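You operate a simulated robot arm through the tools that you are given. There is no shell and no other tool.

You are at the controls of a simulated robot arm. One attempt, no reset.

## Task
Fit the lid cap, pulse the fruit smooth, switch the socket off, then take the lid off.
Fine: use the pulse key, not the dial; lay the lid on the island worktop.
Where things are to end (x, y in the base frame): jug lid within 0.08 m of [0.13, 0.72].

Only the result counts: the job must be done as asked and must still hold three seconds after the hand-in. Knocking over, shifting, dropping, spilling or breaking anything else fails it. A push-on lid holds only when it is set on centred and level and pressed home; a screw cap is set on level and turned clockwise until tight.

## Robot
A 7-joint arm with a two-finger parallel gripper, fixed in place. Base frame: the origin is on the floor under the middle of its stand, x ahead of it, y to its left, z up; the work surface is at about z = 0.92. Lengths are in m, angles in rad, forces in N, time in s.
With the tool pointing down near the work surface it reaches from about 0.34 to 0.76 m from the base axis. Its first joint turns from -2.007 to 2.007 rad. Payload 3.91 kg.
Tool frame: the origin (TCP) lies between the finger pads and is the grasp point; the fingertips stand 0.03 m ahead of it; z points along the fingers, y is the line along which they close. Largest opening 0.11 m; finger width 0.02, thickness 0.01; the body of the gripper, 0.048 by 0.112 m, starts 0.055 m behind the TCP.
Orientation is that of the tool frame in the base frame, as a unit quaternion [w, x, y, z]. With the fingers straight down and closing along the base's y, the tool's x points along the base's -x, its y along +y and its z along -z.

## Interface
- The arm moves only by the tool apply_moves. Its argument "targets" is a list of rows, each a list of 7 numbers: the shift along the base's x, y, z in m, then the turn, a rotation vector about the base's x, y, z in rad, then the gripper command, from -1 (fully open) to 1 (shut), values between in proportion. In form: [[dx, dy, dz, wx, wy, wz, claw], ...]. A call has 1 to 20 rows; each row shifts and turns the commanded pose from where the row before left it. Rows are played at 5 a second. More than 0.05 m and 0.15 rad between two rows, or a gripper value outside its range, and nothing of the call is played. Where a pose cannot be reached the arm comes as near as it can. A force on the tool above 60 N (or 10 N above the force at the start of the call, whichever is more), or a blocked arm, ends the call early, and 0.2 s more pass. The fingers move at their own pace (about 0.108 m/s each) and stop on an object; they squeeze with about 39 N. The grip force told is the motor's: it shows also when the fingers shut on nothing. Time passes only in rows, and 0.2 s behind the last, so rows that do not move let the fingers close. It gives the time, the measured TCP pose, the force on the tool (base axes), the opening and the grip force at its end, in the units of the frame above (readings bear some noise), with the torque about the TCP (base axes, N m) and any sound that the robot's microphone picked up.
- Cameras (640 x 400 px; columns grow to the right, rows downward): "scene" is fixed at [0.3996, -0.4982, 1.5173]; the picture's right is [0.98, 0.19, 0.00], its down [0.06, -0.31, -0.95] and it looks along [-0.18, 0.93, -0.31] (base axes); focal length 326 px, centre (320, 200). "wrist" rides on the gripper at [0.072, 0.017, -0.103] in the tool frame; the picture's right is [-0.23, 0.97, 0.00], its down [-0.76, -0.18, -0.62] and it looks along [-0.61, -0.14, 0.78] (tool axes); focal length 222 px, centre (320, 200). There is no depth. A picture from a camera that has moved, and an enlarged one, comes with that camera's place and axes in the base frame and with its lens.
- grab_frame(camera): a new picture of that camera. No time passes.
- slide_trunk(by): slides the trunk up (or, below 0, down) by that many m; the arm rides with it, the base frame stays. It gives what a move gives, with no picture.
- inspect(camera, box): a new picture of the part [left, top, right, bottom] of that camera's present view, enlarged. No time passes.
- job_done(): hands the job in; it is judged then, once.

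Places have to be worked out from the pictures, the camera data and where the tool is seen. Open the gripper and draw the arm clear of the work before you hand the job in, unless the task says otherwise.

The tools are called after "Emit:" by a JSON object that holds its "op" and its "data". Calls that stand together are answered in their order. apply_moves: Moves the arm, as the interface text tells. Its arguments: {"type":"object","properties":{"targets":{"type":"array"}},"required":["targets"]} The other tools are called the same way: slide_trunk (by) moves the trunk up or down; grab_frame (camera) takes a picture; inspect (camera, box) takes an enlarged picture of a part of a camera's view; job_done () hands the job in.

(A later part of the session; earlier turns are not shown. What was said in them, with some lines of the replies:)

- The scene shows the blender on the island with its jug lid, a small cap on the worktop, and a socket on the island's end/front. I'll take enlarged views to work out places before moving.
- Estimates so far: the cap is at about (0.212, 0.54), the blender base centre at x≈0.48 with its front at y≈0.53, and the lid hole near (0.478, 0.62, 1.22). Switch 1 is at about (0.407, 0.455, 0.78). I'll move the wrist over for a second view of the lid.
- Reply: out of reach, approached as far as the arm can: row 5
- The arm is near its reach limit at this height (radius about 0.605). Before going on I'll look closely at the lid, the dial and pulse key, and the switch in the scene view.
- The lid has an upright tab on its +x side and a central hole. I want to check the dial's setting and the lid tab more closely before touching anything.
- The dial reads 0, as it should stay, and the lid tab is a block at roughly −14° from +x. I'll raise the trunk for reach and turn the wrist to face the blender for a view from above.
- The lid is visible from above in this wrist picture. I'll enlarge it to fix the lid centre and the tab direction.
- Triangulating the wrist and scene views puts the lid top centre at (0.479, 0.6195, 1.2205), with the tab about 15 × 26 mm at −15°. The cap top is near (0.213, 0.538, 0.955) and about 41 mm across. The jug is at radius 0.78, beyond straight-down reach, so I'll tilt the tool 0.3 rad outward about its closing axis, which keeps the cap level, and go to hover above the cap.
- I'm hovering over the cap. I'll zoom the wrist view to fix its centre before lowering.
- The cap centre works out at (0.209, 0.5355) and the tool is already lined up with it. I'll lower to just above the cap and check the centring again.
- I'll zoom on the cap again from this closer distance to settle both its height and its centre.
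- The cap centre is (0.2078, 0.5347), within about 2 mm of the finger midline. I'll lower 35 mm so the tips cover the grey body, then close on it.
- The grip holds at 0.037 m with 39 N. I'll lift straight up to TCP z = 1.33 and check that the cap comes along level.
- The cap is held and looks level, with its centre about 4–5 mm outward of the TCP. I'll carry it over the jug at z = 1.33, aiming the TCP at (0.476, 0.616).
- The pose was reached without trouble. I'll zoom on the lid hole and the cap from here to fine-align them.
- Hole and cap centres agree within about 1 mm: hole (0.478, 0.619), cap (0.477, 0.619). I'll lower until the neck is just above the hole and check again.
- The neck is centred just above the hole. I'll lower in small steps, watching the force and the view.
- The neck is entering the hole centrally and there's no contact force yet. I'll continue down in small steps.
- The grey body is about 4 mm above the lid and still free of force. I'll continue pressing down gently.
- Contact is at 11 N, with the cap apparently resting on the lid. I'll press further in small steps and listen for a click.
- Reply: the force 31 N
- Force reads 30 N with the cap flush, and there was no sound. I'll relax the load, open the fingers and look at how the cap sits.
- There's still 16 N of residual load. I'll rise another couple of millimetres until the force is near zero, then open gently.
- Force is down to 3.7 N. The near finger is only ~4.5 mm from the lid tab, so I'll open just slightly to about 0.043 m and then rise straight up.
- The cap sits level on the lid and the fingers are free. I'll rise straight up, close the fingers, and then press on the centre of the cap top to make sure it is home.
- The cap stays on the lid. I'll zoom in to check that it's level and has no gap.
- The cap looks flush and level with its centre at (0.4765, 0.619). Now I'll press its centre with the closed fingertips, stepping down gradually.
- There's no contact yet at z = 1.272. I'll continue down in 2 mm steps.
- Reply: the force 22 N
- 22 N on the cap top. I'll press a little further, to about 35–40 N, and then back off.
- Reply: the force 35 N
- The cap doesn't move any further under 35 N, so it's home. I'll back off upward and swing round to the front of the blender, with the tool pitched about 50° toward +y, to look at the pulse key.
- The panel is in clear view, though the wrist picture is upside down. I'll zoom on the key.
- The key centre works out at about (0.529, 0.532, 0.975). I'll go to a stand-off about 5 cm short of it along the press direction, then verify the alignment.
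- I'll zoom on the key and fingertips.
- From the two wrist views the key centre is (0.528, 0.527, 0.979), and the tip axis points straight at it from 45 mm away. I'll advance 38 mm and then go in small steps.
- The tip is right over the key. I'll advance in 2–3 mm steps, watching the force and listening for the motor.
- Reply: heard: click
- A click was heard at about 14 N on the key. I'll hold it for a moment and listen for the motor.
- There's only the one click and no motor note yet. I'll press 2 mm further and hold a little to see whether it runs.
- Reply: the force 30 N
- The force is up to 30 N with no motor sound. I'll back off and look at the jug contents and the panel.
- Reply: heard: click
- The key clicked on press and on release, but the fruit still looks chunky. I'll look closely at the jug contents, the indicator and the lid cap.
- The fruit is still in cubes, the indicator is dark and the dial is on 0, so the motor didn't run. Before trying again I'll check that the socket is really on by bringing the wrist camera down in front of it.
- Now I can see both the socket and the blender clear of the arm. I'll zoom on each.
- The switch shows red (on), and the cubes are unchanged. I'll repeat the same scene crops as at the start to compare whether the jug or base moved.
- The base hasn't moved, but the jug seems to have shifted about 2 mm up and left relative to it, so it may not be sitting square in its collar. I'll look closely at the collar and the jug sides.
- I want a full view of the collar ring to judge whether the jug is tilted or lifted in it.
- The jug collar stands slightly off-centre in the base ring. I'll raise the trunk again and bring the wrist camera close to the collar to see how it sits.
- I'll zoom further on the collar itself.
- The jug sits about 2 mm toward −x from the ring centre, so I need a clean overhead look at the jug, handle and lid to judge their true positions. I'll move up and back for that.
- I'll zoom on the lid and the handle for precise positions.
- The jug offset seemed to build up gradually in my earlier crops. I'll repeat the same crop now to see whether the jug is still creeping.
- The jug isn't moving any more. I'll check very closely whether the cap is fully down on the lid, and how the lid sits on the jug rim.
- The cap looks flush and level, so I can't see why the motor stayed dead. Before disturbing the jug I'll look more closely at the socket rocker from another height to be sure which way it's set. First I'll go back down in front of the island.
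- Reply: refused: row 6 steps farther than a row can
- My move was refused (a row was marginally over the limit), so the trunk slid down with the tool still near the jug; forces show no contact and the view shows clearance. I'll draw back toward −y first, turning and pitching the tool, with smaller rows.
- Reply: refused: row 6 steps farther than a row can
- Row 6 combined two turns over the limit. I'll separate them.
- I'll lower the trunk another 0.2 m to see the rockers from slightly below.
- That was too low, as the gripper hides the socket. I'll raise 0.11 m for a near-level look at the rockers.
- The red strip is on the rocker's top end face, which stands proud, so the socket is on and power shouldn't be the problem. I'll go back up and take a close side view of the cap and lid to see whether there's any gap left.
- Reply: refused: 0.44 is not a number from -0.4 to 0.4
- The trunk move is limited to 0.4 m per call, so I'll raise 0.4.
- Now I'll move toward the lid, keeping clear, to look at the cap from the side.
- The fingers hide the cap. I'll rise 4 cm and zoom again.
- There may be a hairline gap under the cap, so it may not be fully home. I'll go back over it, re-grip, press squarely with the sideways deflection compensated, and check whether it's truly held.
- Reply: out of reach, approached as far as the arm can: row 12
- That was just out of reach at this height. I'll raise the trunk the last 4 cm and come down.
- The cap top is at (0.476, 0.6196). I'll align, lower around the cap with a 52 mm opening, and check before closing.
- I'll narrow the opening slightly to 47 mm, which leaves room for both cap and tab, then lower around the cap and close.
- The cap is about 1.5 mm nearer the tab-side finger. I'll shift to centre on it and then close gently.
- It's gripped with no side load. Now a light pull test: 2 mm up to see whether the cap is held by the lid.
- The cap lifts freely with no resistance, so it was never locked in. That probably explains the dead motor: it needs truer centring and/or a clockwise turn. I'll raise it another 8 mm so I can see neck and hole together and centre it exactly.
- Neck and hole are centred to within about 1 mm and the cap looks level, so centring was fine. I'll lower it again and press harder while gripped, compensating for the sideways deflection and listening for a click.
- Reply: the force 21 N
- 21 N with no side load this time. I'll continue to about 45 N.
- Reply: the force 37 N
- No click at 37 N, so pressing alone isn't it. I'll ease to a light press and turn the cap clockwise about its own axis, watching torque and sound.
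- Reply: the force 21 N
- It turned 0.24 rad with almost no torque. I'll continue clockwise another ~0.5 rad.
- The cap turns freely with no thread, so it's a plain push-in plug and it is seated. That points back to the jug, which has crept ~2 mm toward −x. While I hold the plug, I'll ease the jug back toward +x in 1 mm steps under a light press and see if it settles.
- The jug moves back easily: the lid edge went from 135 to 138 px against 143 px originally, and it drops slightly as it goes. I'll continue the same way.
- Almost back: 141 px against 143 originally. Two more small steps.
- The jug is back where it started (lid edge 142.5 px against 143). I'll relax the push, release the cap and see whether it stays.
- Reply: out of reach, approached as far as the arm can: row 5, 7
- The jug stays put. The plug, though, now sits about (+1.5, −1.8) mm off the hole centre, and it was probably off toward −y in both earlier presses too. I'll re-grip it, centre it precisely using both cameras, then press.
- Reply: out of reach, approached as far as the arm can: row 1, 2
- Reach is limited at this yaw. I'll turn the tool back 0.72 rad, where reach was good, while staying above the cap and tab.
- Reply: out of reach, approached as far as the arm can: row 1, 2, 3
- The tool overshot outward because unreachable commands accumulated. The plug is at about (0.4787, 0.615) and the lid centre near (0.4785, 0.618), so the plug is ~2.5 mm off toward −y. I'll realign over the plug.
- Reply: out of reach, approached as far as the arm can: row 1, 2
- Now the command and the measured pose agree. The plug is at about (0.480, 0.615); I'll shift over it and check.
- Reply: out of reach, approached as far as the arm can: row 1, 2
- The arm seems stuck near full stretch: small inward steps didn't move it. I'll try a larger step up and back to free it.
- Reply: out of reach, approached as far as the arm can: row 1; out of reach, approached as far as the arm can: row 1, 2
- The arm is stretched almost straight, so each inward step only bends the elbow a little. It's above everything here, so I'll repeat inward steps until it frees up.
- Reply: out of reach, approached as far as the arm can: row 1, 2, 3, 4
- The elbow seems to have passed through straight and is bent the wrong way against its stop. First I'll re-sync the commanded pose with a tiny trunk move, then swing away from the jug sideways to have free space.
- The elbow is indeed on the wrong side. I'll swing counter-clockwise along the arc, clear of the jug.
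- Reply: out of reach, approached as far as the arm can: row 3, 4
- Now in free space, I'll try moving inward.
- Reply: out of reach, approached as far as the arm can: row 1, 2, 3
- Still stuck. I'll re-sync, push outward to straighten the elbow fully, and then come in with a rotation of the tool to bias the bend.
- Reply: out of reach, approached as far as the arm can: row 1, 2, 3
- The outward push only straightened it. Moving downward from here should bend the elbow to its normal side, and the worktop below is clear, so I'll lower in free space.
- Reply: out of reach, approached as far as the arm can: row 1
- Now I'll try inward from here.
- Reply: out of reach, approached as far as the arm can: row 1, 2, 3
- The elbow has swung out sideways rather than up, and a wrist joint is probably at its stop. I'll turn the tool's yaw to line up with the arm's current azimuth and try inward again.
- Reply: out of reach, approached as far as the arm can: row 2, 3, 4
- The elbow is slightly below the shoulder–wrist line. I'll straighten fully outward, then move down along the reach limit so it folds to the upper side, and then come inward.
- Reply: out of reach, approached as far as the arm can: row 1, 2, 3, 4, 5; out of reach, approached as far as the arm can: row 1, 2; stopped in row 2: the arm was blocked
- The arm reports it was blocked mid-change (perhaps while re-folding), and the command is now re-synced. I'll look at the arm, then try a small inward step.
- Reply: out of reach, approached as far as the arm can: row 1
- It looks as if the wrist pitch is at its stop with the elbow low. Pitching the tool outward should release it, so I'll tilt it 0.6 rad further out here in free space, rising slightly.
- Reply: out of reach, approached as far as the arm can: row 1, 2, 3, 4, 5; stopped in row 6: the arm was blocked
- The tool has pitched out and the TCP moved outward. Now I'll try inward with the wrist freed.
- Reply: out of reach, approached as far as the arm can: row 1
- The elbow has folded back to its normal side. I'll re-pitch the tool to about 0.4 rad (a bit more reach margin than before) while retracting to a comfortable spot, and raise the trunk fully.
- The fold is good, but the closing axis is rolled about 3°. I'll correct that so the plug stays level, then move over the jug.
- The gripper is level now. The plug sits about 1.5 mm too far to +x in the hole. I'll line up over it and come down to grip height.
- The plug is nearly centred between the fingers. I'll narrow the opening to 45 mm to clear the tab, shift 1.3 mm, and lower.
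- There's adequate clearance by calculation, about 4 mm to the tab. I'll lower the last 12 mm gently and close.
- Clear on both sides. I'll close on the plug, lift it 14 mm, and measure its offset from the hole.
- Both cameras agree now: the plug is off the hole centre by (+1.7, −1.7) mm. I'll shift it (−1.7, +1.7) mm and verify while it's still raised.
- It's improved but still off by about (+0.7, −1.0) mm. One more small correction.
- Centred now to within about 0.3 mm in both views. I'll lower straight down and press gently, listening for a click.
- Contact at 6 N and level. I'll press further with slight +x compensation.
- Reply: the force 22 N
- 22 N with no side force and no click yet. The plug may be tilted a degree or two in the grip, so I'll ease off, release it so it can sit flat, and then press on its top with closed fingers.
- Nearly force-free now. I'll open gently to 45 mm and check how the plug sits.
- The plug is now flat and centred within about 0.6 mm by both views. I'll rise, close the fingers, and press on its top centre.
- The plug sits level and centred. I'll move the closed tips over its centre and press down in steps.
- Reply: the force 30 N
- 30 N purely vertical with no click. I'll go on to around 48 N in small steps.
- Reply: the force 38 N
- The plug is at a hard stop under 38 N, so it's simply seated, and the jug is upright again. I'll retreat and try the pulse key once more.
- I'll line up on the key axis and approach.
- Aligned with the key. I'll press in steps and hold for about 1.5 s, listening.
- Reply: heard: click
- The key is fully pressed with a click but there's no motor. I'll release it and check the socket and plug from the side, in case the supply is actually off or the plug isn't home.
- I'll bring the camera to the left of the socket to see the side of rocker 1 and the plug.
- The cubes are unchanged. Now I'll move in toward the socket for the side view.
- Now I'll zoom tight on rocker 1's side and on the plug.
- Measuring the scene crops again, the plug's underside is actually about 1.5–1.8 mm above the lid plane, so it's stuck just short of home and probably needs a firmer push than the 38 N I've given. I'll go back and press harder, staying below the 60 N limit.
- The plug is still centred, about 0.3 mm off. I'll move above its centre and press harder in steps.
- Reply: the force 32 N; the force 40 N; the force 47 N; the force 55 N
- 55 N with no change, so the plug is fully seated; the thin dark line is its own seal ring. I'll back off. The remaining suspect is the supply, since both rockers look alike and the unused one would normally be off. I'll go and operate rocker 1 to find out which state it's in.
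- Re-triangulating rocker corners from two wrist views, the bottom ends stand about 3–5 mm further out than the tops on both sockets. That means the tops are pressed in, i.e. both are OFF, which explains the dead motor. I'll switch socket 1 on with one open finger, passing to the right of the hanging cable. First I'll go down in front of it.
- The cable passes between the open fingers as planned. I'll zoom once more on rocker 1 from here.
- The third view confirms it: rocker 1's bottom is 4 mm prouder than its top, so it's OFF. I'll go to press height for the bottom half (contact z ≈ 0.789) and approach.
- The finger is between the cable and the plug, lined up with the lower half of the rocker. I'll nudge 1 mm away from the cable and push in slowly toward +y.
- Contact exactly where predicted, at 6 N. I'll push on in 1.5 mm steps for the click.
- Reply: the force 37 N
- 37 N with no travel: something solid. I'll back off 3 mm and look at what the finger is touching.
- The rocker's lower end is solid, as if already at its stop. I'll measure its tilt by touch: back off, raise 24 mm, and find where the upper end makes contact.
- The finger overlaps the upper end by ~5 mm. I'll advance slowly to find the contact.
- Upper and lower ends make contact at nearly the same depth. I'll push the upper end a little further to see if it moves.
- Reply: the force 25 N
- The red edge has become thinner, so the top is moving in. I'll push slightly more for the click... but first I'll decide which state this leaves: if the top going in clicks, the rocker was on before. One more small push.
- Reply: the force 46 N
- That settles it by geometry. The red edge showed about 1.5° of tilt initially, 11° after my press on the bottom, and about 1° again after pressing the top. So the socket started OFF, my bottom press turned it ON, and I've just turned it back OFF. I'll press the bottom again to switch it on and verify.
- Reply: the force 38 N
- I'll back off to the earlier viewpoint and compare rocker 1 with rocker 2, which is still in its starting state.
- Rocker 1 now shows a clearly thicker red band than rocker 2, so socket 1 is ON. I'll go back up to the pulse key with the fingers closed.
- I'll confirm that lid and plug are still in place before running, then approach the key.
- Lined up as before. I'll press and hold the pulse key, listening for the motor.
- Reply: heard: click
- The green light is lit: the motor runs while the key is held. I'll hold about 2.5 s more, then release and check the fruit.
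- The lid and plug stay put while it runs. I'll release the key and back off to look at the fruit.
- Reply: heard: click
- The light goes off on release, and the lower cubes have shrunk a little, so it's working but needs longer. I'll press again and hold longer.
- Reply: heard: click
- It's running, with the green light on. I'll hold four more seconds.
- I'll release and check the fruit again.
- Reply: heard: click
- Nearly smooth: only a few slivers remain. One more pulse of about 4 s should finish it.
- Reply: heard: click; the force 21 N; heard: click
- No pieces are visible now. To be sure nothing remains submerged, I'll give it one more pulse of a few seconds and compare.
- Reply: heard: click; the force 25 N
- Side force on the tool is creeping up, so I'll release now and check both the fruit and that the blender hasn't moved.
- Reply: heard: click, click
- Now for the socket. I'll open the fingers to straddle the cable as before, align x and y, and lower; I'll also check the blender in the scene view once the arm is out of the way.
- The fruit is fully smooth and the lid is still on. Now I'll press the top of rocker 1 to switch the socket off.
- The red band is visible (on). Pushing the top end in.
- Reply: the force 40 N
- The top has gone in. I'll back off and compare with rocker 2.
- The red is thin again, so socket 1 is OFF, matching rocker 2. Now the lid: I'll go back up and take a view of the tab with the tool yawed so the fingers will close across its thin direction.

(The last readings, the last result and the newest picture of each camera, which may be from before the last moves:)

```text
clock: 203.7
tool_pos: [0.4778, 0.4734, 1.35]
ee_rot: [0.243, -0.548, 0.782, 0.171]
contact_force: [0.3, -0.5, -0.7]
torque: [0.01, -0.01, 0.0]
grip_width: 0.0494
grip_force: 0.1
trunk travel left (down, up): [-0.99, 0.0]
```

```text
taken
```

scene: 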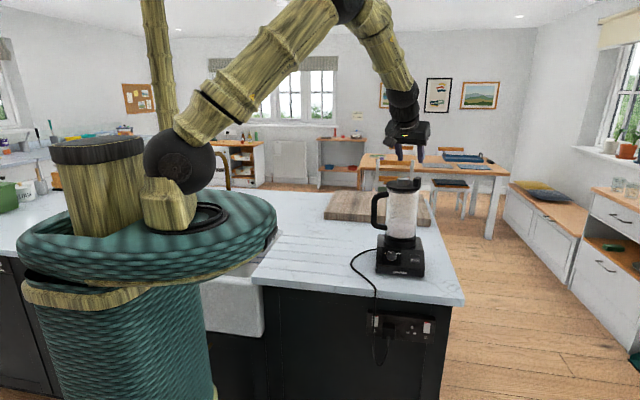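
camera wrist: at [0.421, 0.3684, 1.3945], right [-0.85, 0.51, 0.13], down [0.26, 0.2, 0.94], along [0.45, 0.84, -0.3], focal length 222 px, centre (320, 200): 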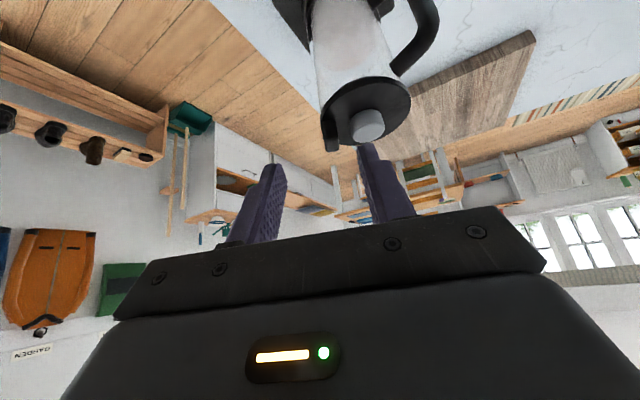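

I'll zoom on the tab from here.

Emit:
{"op": "inspect", "data": {"camera": "wrist", "box": [310, 65, 420, 160]}}

Emit:
{"op": "inspect", "data": {"camera": "scene", "box": [383, 165, 433, 200]}}

Emit:
{"op": "inspect", "data": {"camera": "scene", "box": [370, 200, 440, 285]}}

```text
4.21 times, centred on (365, 112) of wrist
camera zoom: at [0.421, 0.3684, 1.3945], right [-0.85, 0.51, 0.13], down [0.26, 0.2, 0.94], along [0.45, 0.84, -0.3], focal length 935 px, centre (130, 568)
```

zoom: 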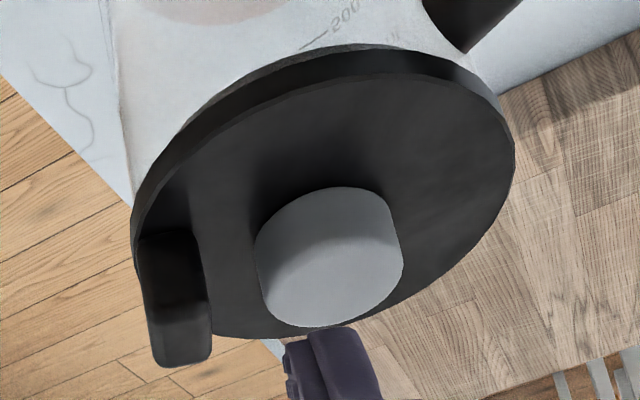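

```text
11.43 times, centred on (408, 182) of scene
camera zoom: at [0.3996, -0.4982, 1.5173], right [0.98, 0.19, 0.0], down [0.06, -0.31, -0.95], along [-0.18, 0.93, -0.31], focal length 3729 px, centre (-686, 400)
```

zoom: 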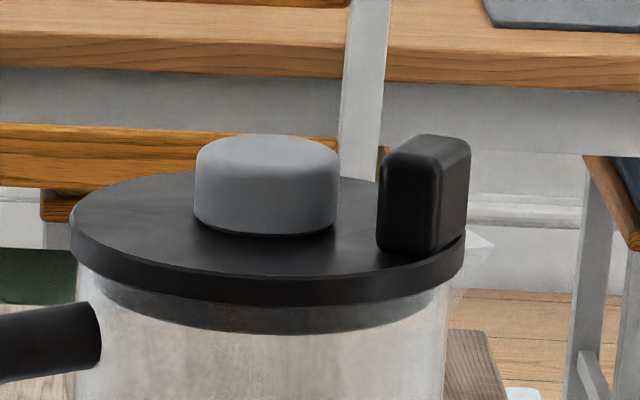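

```text
4.71 times, centred on (405, 242) of scene
camera zoom: at [0.3996, -0.4982, 1.5173], right [0.98, 0.19, 0.0], down [0.06, -0.31, -0.95], along [-0.18, 0.93, -0.31], focal length 1535 px, centre (-80, 0)
```

zoom: 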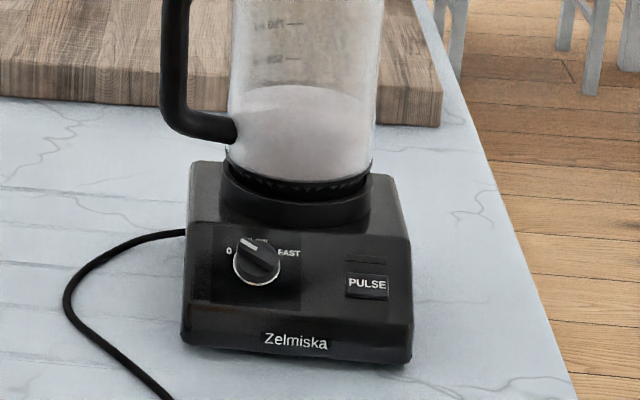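

The fruit is smooth, the dial still reads 0, and the tab is a 17 × 27 mm block at about −23° from +x, centred near (0.517, 0.594). I'll narrow the fingers to 28 mm and move over it, turned so they close across its 17 mm thickness.

Emit:
{"op": "apply_moves", "data": {"targets": [[0, 0, 0, 0, 0, -0.05, 0.49], [0.0116, 0.0361, -0.01, 0, 0, 0, 0.49], [0.0116, 0.0361, -0.015, 0, 0, 0, 0.49], [0.0116, 0.0361, -0.015, 0, 0, 0, 0.49], [0, 0, 0, 0, 0, 0, 0.49]]}}

Emit:
{"op": "inspect", "data": {"camera": "wrist", "box": [240, 40, 420, 220]}}

Emit:
{"op": "inspect", "data": {"camera": "scene", "box": [383, 150, 443, 200]}}

```text
clock: 204.9
tool_pos: [0.5128, 0.5804, 1.31]
ee_rot: [0.247, -0.528, 0.796, 0.163]
contact_force: [0.1, -0.9, -0.3]
torque: [0.0, -0.01, 0.0]
grip_width: 0.0281
grip_force: 0.0
trunk travel left (down, up): [-0.99, 0.0]
```

```text
2.22 times, centred on (330, 130) of wrist
camera zoom: at [0.4503, 0.4793, 1.3543], right [-0.82, 0.55, 0.13], down [0.27, 0.18, 0.94], along [0.5, 0.81, -0.3], focal length 494 px, centre (298, 356)
```

zoom: 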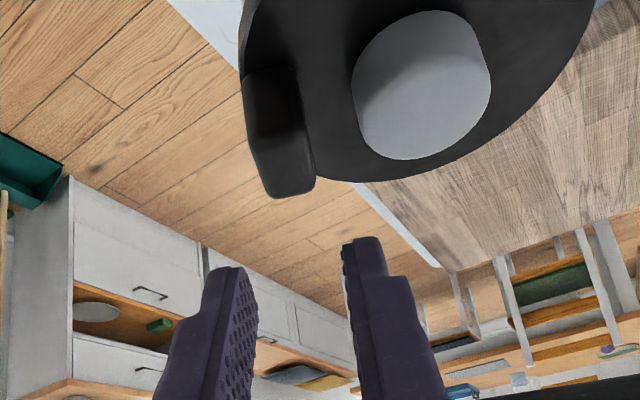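

```text
8.00 times, centred on (413, 175) of scene
camera zoom: at [0.3996, -0.4982, 1.5173], right [0.98, 0.19, 0.0], down [0.06, -0.31, -0.95], along [-0.18, 0.93, -0.31], focal length 2610 px, centre (-424, 400)
```

zoom: 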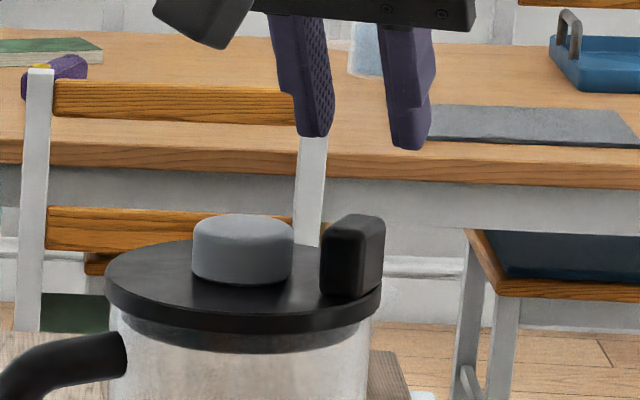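

Both views agree the fingers are centred on the tab. I'll lower 5 cm around it, watching the force.

Emit:
{"op": "apply_moves", "data": {"targets": [[0, 0, -0.02, 0, 0, 0, 0.49], [0, 0, -0.015, 0, 0, 0, 0.49], [0, 0, -0.01, 0, 0, 0, 0.49], [0, 0, 0, 0, 0, 0, 0.49]]}}

Emit:
{"op": "inspect", "data": {"camera": "wrist", "box": [240, 60, 400, 240]}}

Emit:
{"op": "inspect", "data": {"camera": "scene", "box": [390, 160, 435, 200]}}

```text
clock: 205.9
tool_pos: [0.5129, 0.5827, 1.2629]
ee_rot: [0.247, -0.528, 0.796, 0.164]
contact_force: [-0.1, -0.6, -0.2]
torque: [-0.01, -0.02, -0.03]
grip_width: 0.028
grip_force: 0.0
trunk travel left (down, up): [-0.99, 0.0]
```

```text
2.22 times, centred on (320, 150) of wrist
camera zoom: at [0.4501, 0.4803, 1.3081], right [-0.83, 0.55, 0.13], down [0.27, 0.18, 0.94], along [0.5, 0.81, -0.3], focal length 494 px, centre (320, 311)
```

zoom: 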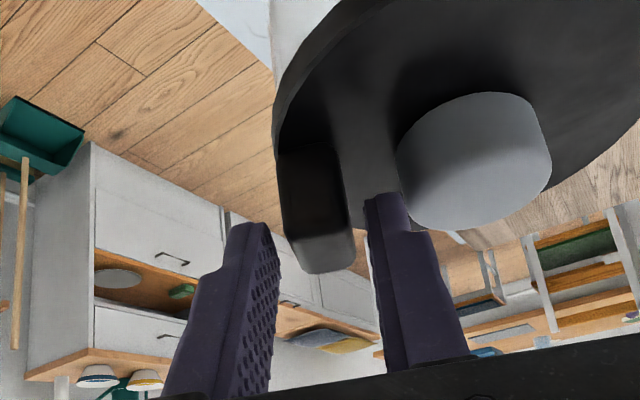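

```text
10.00 times, centred on (412, 180) of scene
camera zoom: at [0.3996, -0.4982, 1.5173], right [0.98, 0.19, 0.0], down [0.06, -0.31, -0.95], along [-0.18, 0.93, -0.31], focal length 3263 px, centre (-605, 400)
```

zoom: 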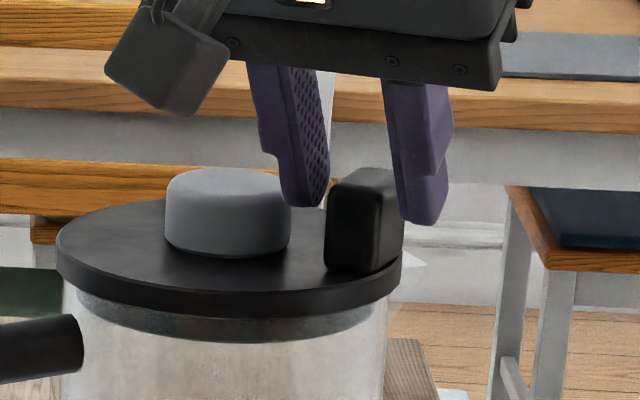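

The tab is between the fingers with about 5 mm either side, and the inner finger is 3 mm clear of the plug. I'll lower 4 mm more and close.

Emit:
{"op": "apply_moves", "data": {"targets": [[0, 0, -0.004, 0, 0, 0, 0.49], [0, 0, 0, 0, 0, 0, 0.6], [0, 0, 0, 0, 0, 0, 0.68], [0, 0, 0, 0, 0, 0, 0.74], [0, 0, 0, 0, 0, 0, 1], [0, 0, 0, 0, 0, 0, 1]]}}

Emit:
{"op": "inspect", "data": {"camera": "wrist", "box": [240, 60, 400, 240]}}

Emit:
{"op": "inspect", "data": {"camera": "scene", "box": [390, 160, 435, 200]}}

```text
clock: 207.3
tool_pos: [0.5138, 0.5824, 1.2592]
ee_rot: [0.246, -0.529, 0.795, 0.164]
contact_force: [-0.3, 0.5, -0.3]
torque: [-0.02, -0.06, 0.0]
grip_width: 0.0177
grip_force: 39.1
trunk travel left (down, up): [-0.99, 0.0]
```

```text
2.22 times, centred on (320, 150) of wrist
camera zoom: at [0.4508, 0.4806, 1.304], right [-0.82, 0.55, 0.13], down [0.27, 0.18, 0.94], along [0.5, 0.81, -0.3], focal length 494 px, centre (320, 311)
```

zoom: 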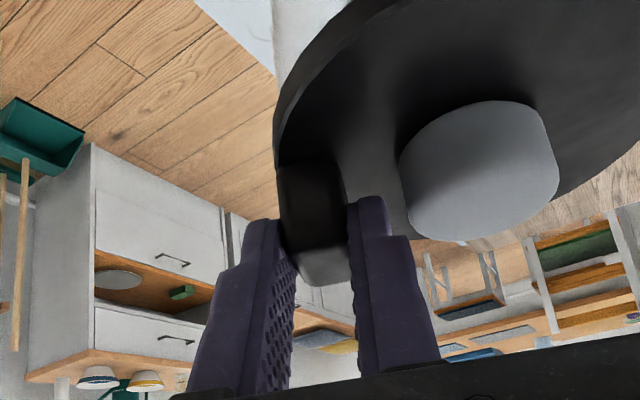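

```text
10.00 times, centred on (412, 180) of scene
camera zoom: at [0.3996, -0.4982, 1.5173], right [0.98, 0.19, 0.0], down [0.06, -0.31, -0.95], along [-0.18, 0.93, -0.31], focal length 3263 px, centre (-605, 400)
```

zoom: 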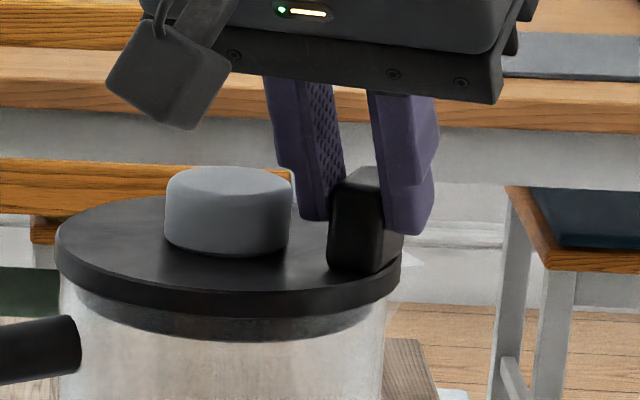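

The tab is gripped at 17.7 mm with 39 N. I'll lift in small steps and see whether the lid comes off cleanly.

Emit:
{"op": "apply_moves", "data": {"targets": [[0, 0, 0.002, 0, 0, 0, 1], [0, 0, 0.002, 0, 0, 0, 1], [0, 0, 0, 0, 0, 0, 1]]}}

Emit:
{"op": "inspect", "data": {"camera": "scene", "box": [380, 160, 440, 200]}}

```text
clock: 208.1
tool_pos: [0.5122, 0.5827, 1.2625]
ee_rot: [0.247, -0.529, 0.795, 0.165]
contact_force: [-0.2, 0.5, -0.2]
torque: [-0.03, -0.03, 0.0]
grip_width: 0.0178
grip_force: 38.4
trunk travel left (down, up): [-0.99, 0.0]
```

```text
10.00 times, centred on (410, 180) of scene
camera zoom: at [0.3996, -0.4982, 1.5173], right [0.98, 0.19, 0.0], down [0.06, -0.31, -0.95], along [-0.18, 0.93, -0.31], focal length 3263 px, centre (-580, 400)
```

zoom: 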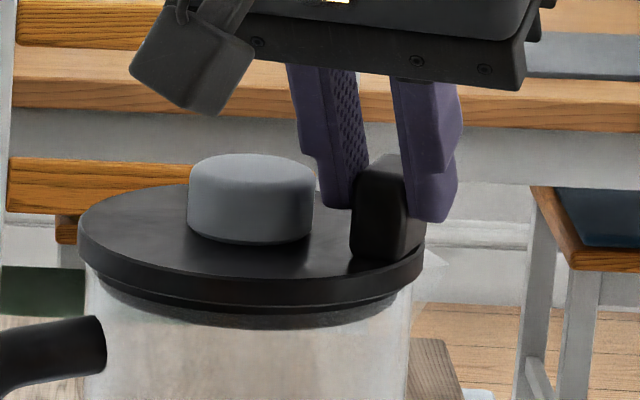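

The lid lifts freely and level. I'll continue up slowly to clear the jug rim.

Emit:
{"op": "apply_moves", "data": {"targets": [[0, 0, 0.006, 0, 0, 0, 1], [0, 0, 0.008, 0, 0, 0, 1], [0, 0, 0.01, 0, 0, 0, 1], [0, 0, 0.012, 0, 0, 0, 1], [0, 0, 0.015, 0, 0, 0, 1], [0, 0, 0.015, 0, 0, 0, 1], [0, 0, 0, 0, 0, 0, 1]]}}

Emit:
{"op": "inspect", "data": {"camera": "scene", "box": [370, 140, 450, 220]}}

Emit:
{"op": "grab_frame", "data": {"camera": "wrist"}}

```text
clock: 209.7
tool_pos: [0.5124, 0.5831, 1.3305]
ee_rot: [0.247, -0.529, 0.796, 0.163]
contact_force: [0.3, -0.3, -0.9]
torque: [-0.03, 0.0, -0.01]
grip_width: 0.0182
grip_force: 38.6
trunk travel left (down, up): [-0.99, 0.0]
```

```text
5.00 times, centred on (410, 180) of scene
camera zoom: at [0.3996, -0.4982, 1.5173], right [0.98, 0.19, 0.0], down [0.06, -0.31, -0.95], along [-0.18, 0.93, -0.31], focal length 1631 px, centre (-130, 300)
```

zoom: 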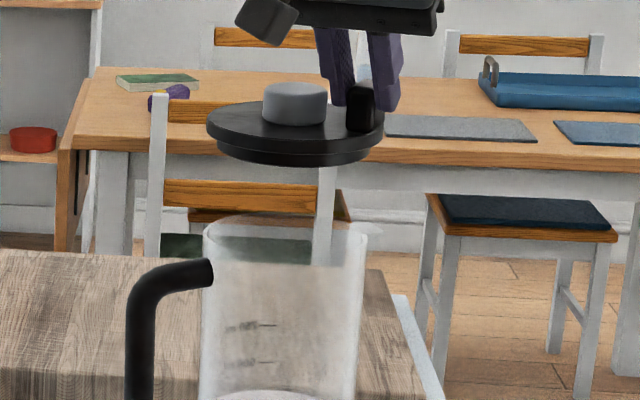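

```text
taken
camera wrist: at [0.4512, 0.4814, 1.3743], right [-0.83, 0.55, 0.13], down [0.27, 0.19, 0.94], along [0.5, 0.81, -0.3], focal length 222 px, centre (320, 200)
```

wrist: 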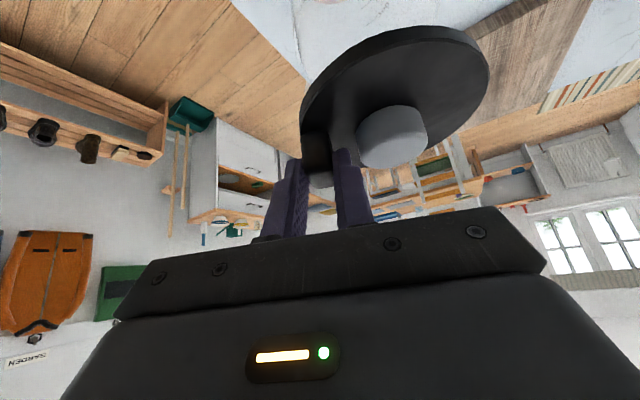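

The lid is off and level with the plug in it, and the jug stayed in place. Now I'll carry it at this height toward the drop spot, so the lid centre ends up over (0.13, 0.72).

Emit:
{"op": "apply_moves", "data": {"targets": [[-0.0428, 0.0131, 0, 0, 0, 0, 1], [-0.0428, 0.0131, 0, 0, 0, 0, 1], [-0.0428, 0.0131, 0, 0, 0, 0, 1], [-0.0428, 0.0131, 0, 0, 0, 0, 1], [-0.0428, 0.0131, 0, 0, 0, 0, 1], [-0.0428, 0.0131, 0, 0, 0, 0, 1], [-0.0428, 0.0131, 0, 0, 0, 0, 1], [-0.0428, 0.0131, 0, 0, 0, 0, 1], [0, 0, 0, 0, 0, 0, 1]]}}

Emit:
{"op": "grab_frame", "data": {"camera": "scene"}}

Emit:
{"op": "grab_frame", "data": {"camera": "wrist"}}

```text
clock: 211.7
tool_pos: [0.1723, 0.6887, 1.3297]
ee_rot: [0.247, -0.528, 0.795, 0.165]
contact_force: [1.2, 0.8, -1.1]
torque: [-0.06, -0.01, 0.02]
grip_width: 0.0177
grip_force: 38.8
trunk travel left (down, up): [-0.99, 0.0]
```

```text
taken
```

scene: 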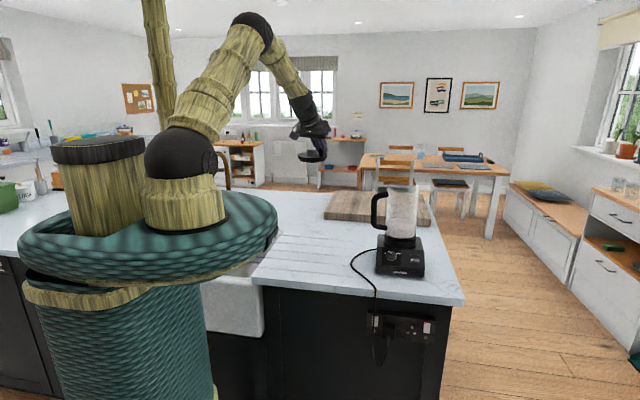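

```text
taken
camera wrist: at [0.1101, 0.5853, 1.3753], right [-0.82, 0.55, 0.13], down [0.27, 0.18, 0.94], along [0.5, 0.81, -0.3], focal length 222 px, centre (320, 200)
```

wrist: 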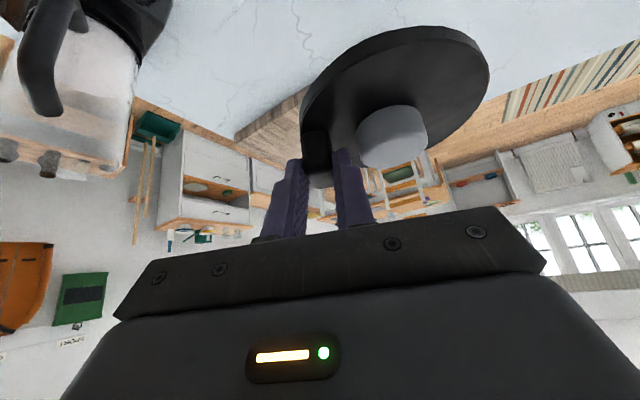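

The lid centre is over about (0.133, 0.721). I'll lower toward the worktop, stopping a few centimetres above.

Emit:
{"op": "apply_moves", "data": {"targets": [[0, 0, -0.045, 0, 0, 0, 1], [0, 0, -0.045, 0, 0, 0, 1], [0, 0, -0.045, 0, 0, 0, 1], [0, 0, -0.045, 0, 0, 0, 1], [0, 0, -0.045, 0, 0, 0, 1], [0, 0, -0.045, 0, 0, 0, 1], [0, 0, -0.035, 0, 0, 0, 1], [0, 0, 0, 0, 0, 0, 1]]}}

Emit:
{"op": "inspect", "data": {"camera": "scene", "box": [270, 190, 370, 290]}}

Emit:
{"op": "grab_frame", "data": {"camera": "wrist"}}

```text
clock: 213.5
tool_pos: [0.1695, 0.6883, 1.0251]
ee_rot: [0.247, -0.529, 0.795, 0.165]
contact_force: [0.3, 0.2, -0.9]
torque: [-0.01, -0.07, 0.02]
grip_width: 0.0179
grip_force: 39.1
trunk travel left (down, up): [-0.99, 0.0]
```

```text
4.00 times, centred on (320, 240) of scene
camera zoom: at [0.3996, -0.4982, 1.5173], right [0.98, 0.19, 0.0], down [0.06, -0.31, -0.95], along [-0.18, 0.93, -0.31], focal length 1305 px, centre (320, 40)
```

zoom: 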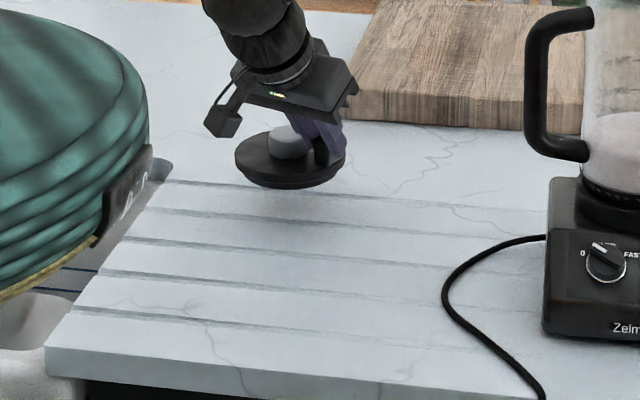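

```text
taken
camera wrist: at [0.1077, 0.5856, 1.0693], right [-0.83, 0.55, 0.13], down [0.27, 0.18, 0.94], along [0.5, 0.81, -0.3], focal length 222 px, centre (320, 200)
```

wrist: 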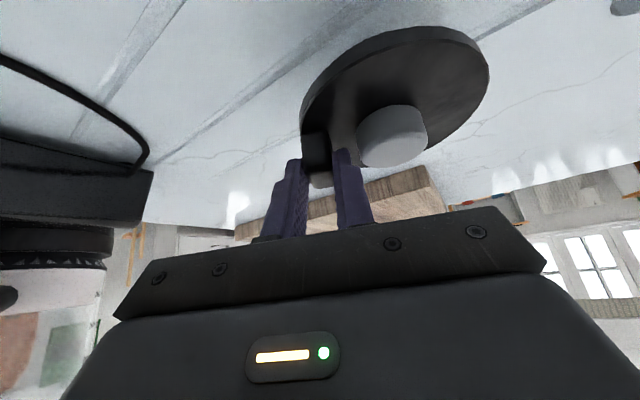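

Clear worktop below. I'll lower further, slowing for contact.

Emit:
{"op": "apply_moves", "data": {"targets": [[0, 0, -0.02, 0, 0, 0, 1], [0, 0, -0.012, 0, 0, 0, 1], [0, 0, -0.004, 0, 0, 0, 1], [0, 0, -0.003, 0, 0, 0, 1], [0, 0, 0, 0, 0, 0, 1]]}}

Emit:
{"op": "inspect", "data": {"camera": "scene", "box": [285, 205, 345, 255]}}

```text
clock: 214.7
tool_pos: [0.1693, 0.6877, 0.9857]
ee_rot: [0.246, -0.529, 0.795, 0.164]
contact_force: [-0.2, -0.4, -1.3]
torque: [-0.05, -0.03, -0.01]
grip_width: 0.0179
grip_force: 39.3
trunk travel left (down, up): [-0.99, 0.0]
```

```text
8.00 times, centred on (315, 230) of scene
camera zoom: at [0.3996, -0.4982, 1.5173], right [0.98, 0.19, 0.0], down [0.06, -0.31, -0.95], along [-0.18, 0.93, -0.31], focal length 2610 px, centre (360, -40)
```

zoom: 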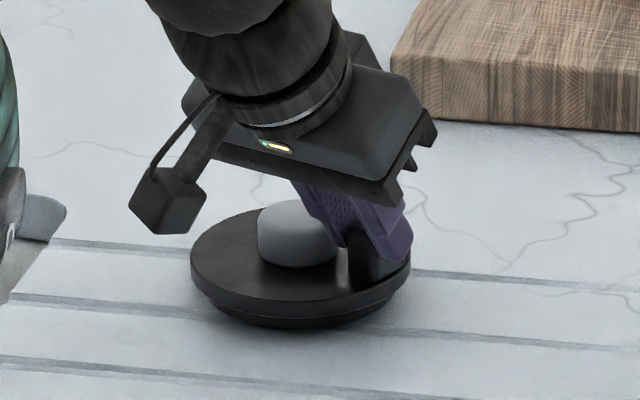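

Very close now. I'll go 2 mm at a time until it touches.

Emit:
{"op": "apply_moves", "data": {"targets": [[0, 0, -0.002, 0, 0, 0, 1], [0, 0, -0.002, 0, 0, 0, 1], [0, 0, 0, 0, 0, 0, 1]]}}

```text
clock: 215.5
tool_pos: [0.1685, 0.6878, 0.9817]
ee_rot: [0.247, -0.529, 0.795, 0.165]
contact_force: [-0.8, 0.7, 2.8]
torque: [-0.08, 0.14, 0.01]
grip_width: 0.0179
grip_force: 38.8
trunk travel left (down, up): [-0.99, 0.0]
```

It's just touching. I'll ease 1 mm further, then open slightly to 26 mm, leaving the plug untouched.

Emit:
{"op": "apply_moves", "data": {"targets": [[0, 0, -0.001, 0, 0, 0, 1], [0, 0, 0, 0, 0, 0, 1], [0, 0, 0, 0, 0, 0, 0.64], [0, 0, 0, 0, 0, 0, 0.56], [0, 0, 0, 0, 0, 0, 0.53]]}}

Emit:
{"op": "inspect", "data": {"camera": "scene", "box": [285, 205, 345, 255]}}

Emit:
{"op": "inspect", "data": {"camera": "wrist", "box": [240, 60, 400, 240]}}

```text
clock: 216.7
tool_pos: [0.1686, 0.6867, 0.9807]
ee_rot: [0.246, -0.529, 0.796, 0.164]
contact_force: [1.1, 0.4, -0.6]
torque: [-0.04, 0.01, 0.0]
grip_width: 0.0259
grip_force: 0.0
trunk travel left (down, up): [-0.99, 0.0]
```

```text
8.00 times, centred on (315, 230) of scene
camera zoom: at [0.3996, -0.4982, 1.5173], right [0.98, 0.19, 0.0], down [0.06, -0.31, -0.95], along [-0.18, 0.93, -0.31], focal length 2610 px, centre (360, -40)
```

zoom: 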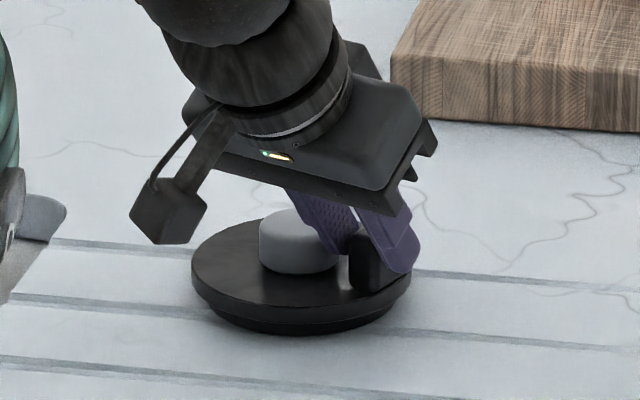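

```text
2.22 times, centred on (320, 150) of wrist
camera zoom: at [0.1078, 0.5855, 1.0253], right [-0.82, 0.55, 0.13], down [0.27, 0.18, 0.94], along [0.5, 0.81, -0.3], focal length 494 px, centre (320, 311)
```

zoom: 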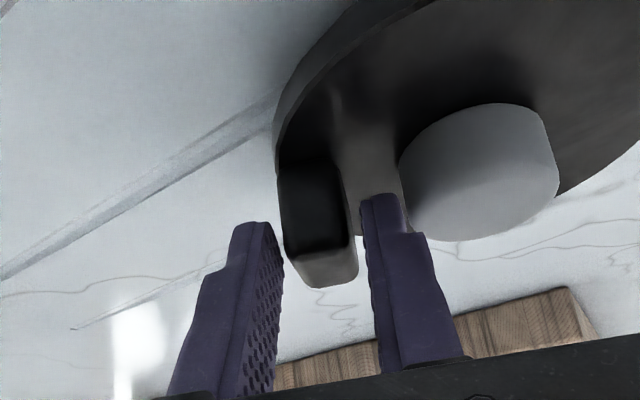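

The lid rests flat on the worktop. I'll rise straight up and clear.

Emit:
{"op": "apply_moves", "data": {"targets": [[0, 0, 0.01, 0, 0, 0, 0.53], [0, 0, 0.02, 0, 0, 0, 0.53], [0, 0, 0.03, 0, 0, 0, 0.53], [0, 0, 0.045, 0, 0, 0, 0.53], [0, 0, 0.045, 0, 0, 0, 0.53], [0, -0.02, 0.045, 0, 0, 0, 0], [0, -0.02, 0.045, 0, 0, 0, -1], [0, -0.02, 0.045, 0, 0, 0, -1], [0, 0, 0, 0, 0, 0, -1]]}}

Emit:
{"op": "grab_frame", "data": {"camera": "scene"}}

Emit:
{"op": "inspect", "data": {"camera": "scene", "box": [285, 205, 345, 255]}}

Emit:
{"op": "inspect", "data": {"camera": "scene", "box": [365, 175, 445, 285]}}

```text
clock: 218.7
tool_pos: [0.17, 0.6278, 1.2657]
ee_rot: [0.246, -0.528, 0.796, 0.163]
contact_force: [-0.1, 0.1, 0.0]
torque: [-0.01, 0.0, 0.01]
grip_width: 0.1098
grip_force: 0.0
trunk travel left (down, up): [-0.99, 0.0]
```

```text
taken
```

scene: 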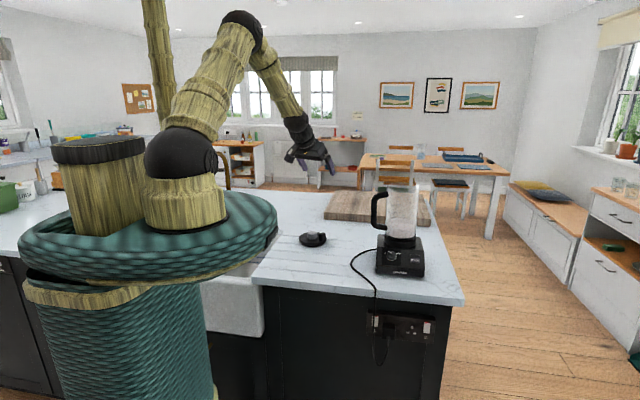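

```text
8.00 times, centred on (315, 230) of scene
camera zoom: at [0.3996, -0.4982, 1.5173], right [0.98, 0.19, 0.0], down [0.06, -0.31, -0.95], along [-0.18, 0.93, -0.31], focal length 2610 px, centre (360, -40)
```

zoom: 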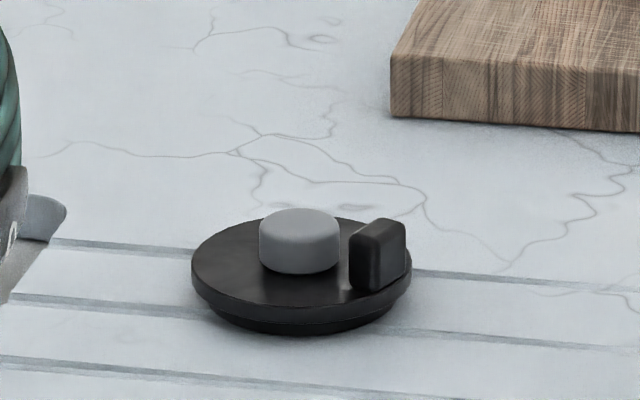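

```text
3.64 times, centred on (405, 230) of scene
camera zoom: at [0.3996, -0.4982, 1.5173], right [0.98, 0.19, 0.0], down [0.06, -0.31, -0.95], along [-0.18, 0.93, -0.31], focal length 1186 px, centre (11, 91)
```

zoom: 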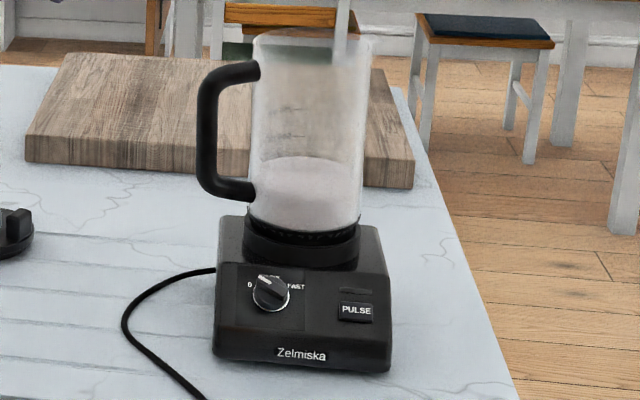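

The lid with its plug lies flat at about (0.131, 0.724), and the blender is intact. I'll do final checks of the dial, the contents and the socket rocker.

Emit:
{"op": "inspect", "data": {"camera": "scene", "box": [388, 244, 412, 264]}}

Emit:
{"op": "inspect", "data": {"camera": "scene", "box": [365, 305, 445, 355]}}

Emit:
{"op": "inspect", "data": {"camera": "scene", "box": [380, 180, 430, 250]}}

```text
16.00 times, centred on (400, 254) of scene
camera zoom: at [0.3996, -0.4982, 1.5173], right [0.98, 0.19, 0.0], down [0.06, -0.31, -0.95], along [-0.18, 0.93, -0.31], focal length 5220 px, centre (-960, -664)
```

zoom: 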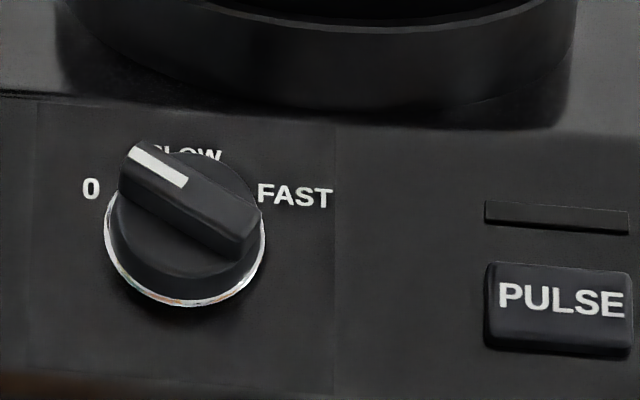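

```text
8.00 times, centred on (405, 330) of scene
camera zoom: at [0.3996, -0.4982, 1.5173], right [0.98, 0.19, 0.0], down [0.06, -0.31, -0.95], along [-0.18, 0.93, -0.31], focal length 2610 px, centre (-360, -840)
```

zoom: 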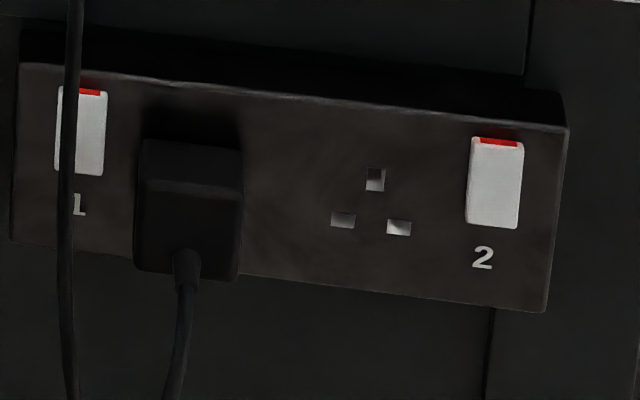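

```text
5.71 times, centred on (405, 215) of scene
camera zoom: at [0.3996, -0.4982, 1.5173], right [0.98, 0.19, 0.0], down [0.06, -0.31, -0.95], along [-0.18, 0.93, -0.31], focal length 1864 px, centre (-166, 114)
```

zoom: 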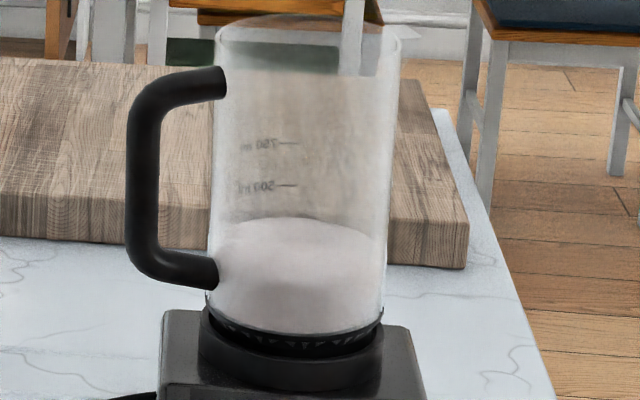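

Everything checks out: dial on 0, fruit smooth, socket 1 back in its off position, lid and plug at the spot. I'll draw the arm well clear before handing in.

Emit:
{"op": "apply_moves", "data": {"targets": [[0, -0.03, 0.035, 0, 0, 0, -1], [0, -0.03, 0.035, 0, 0, 0, -1], [0, -0.03, 0.035, 0, 0, 0, -1], [0, -0.03, 0.035, 0, 0, 0, -1], [0, -0.03, 0.02, 0, 0, 0, -1], [0, 0, 0, 0, 0, 0, -1], [0, 0, 0, 0, 0, 0, -1], [0, 0, 0, 0, 0, 0, -1]]}}

Emit:
{"op": "grab_frame", "data": {"camera": "scene"}}

```text
clock: 220.5
tool_pos: [0.1695, 0.4777, 1.4243]
ee_rot: [0.246, -0.529, 0.795, 0.164]
contact_force: [0.3, -0.2, 0.1]
torque: [-0.01, -0.02, 0.03]
grip_width: 0.1098
grip_force: 0.0
trunk travel left (down, up): [-0.99, 0.0]
```

```text
taken
```

scene: 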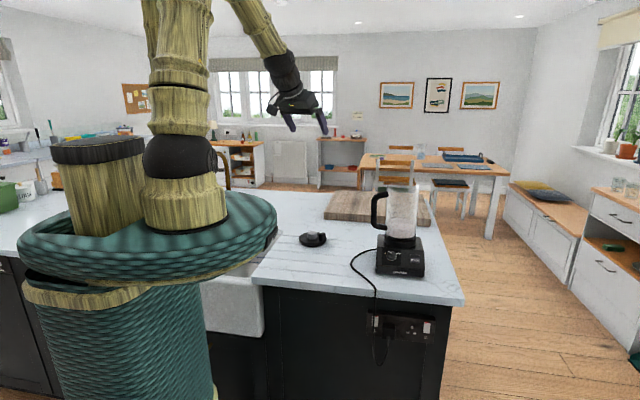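

The arm is clear with the gripper open, the lid (plug fitted) rests on the worktop at the spot, the fruit is smooth, and the socket is off. Handing the job in.

Emit:
{"op": "job_done", "data": {}}

```text
The job is handed in.
```

I've handed the job in. The cap is in the lid, the fruit is pulsed smooth, the socket is off, and the lid is on the island worktop. I don't have the verdict, so these are my own final checks from the pictures:

- **Cap:** it sits level and centred in the lid, but it is a loose plug. It lifted out with no resistance when I tested it and never clicked or locked, even with 55 N on it, so it may not count as "pressed home".
- **Fruit:** after about 19 seconds on the pulse key in four holds, no pieces are visible. I didn't touch the dial, and it still reads 0.
- **Socket:** it was off at the start, which is why my first two presses of the pulse key did nothing. I switched it on to blend and then off again. Its rocker now matches the unused one beside it, and the pulse key did nothing while it was in that position.
- **Lid:** it lies flat at about (0.131, 0.724), well within 0.08 m of the target.
- **Other things:** the blender base hasn't moved, but pressing on the lid and running the motor left the jug leaning about 1° in its collar. Nothing was knocked over or spilled.

The arm is clear of the work with the gripper open.
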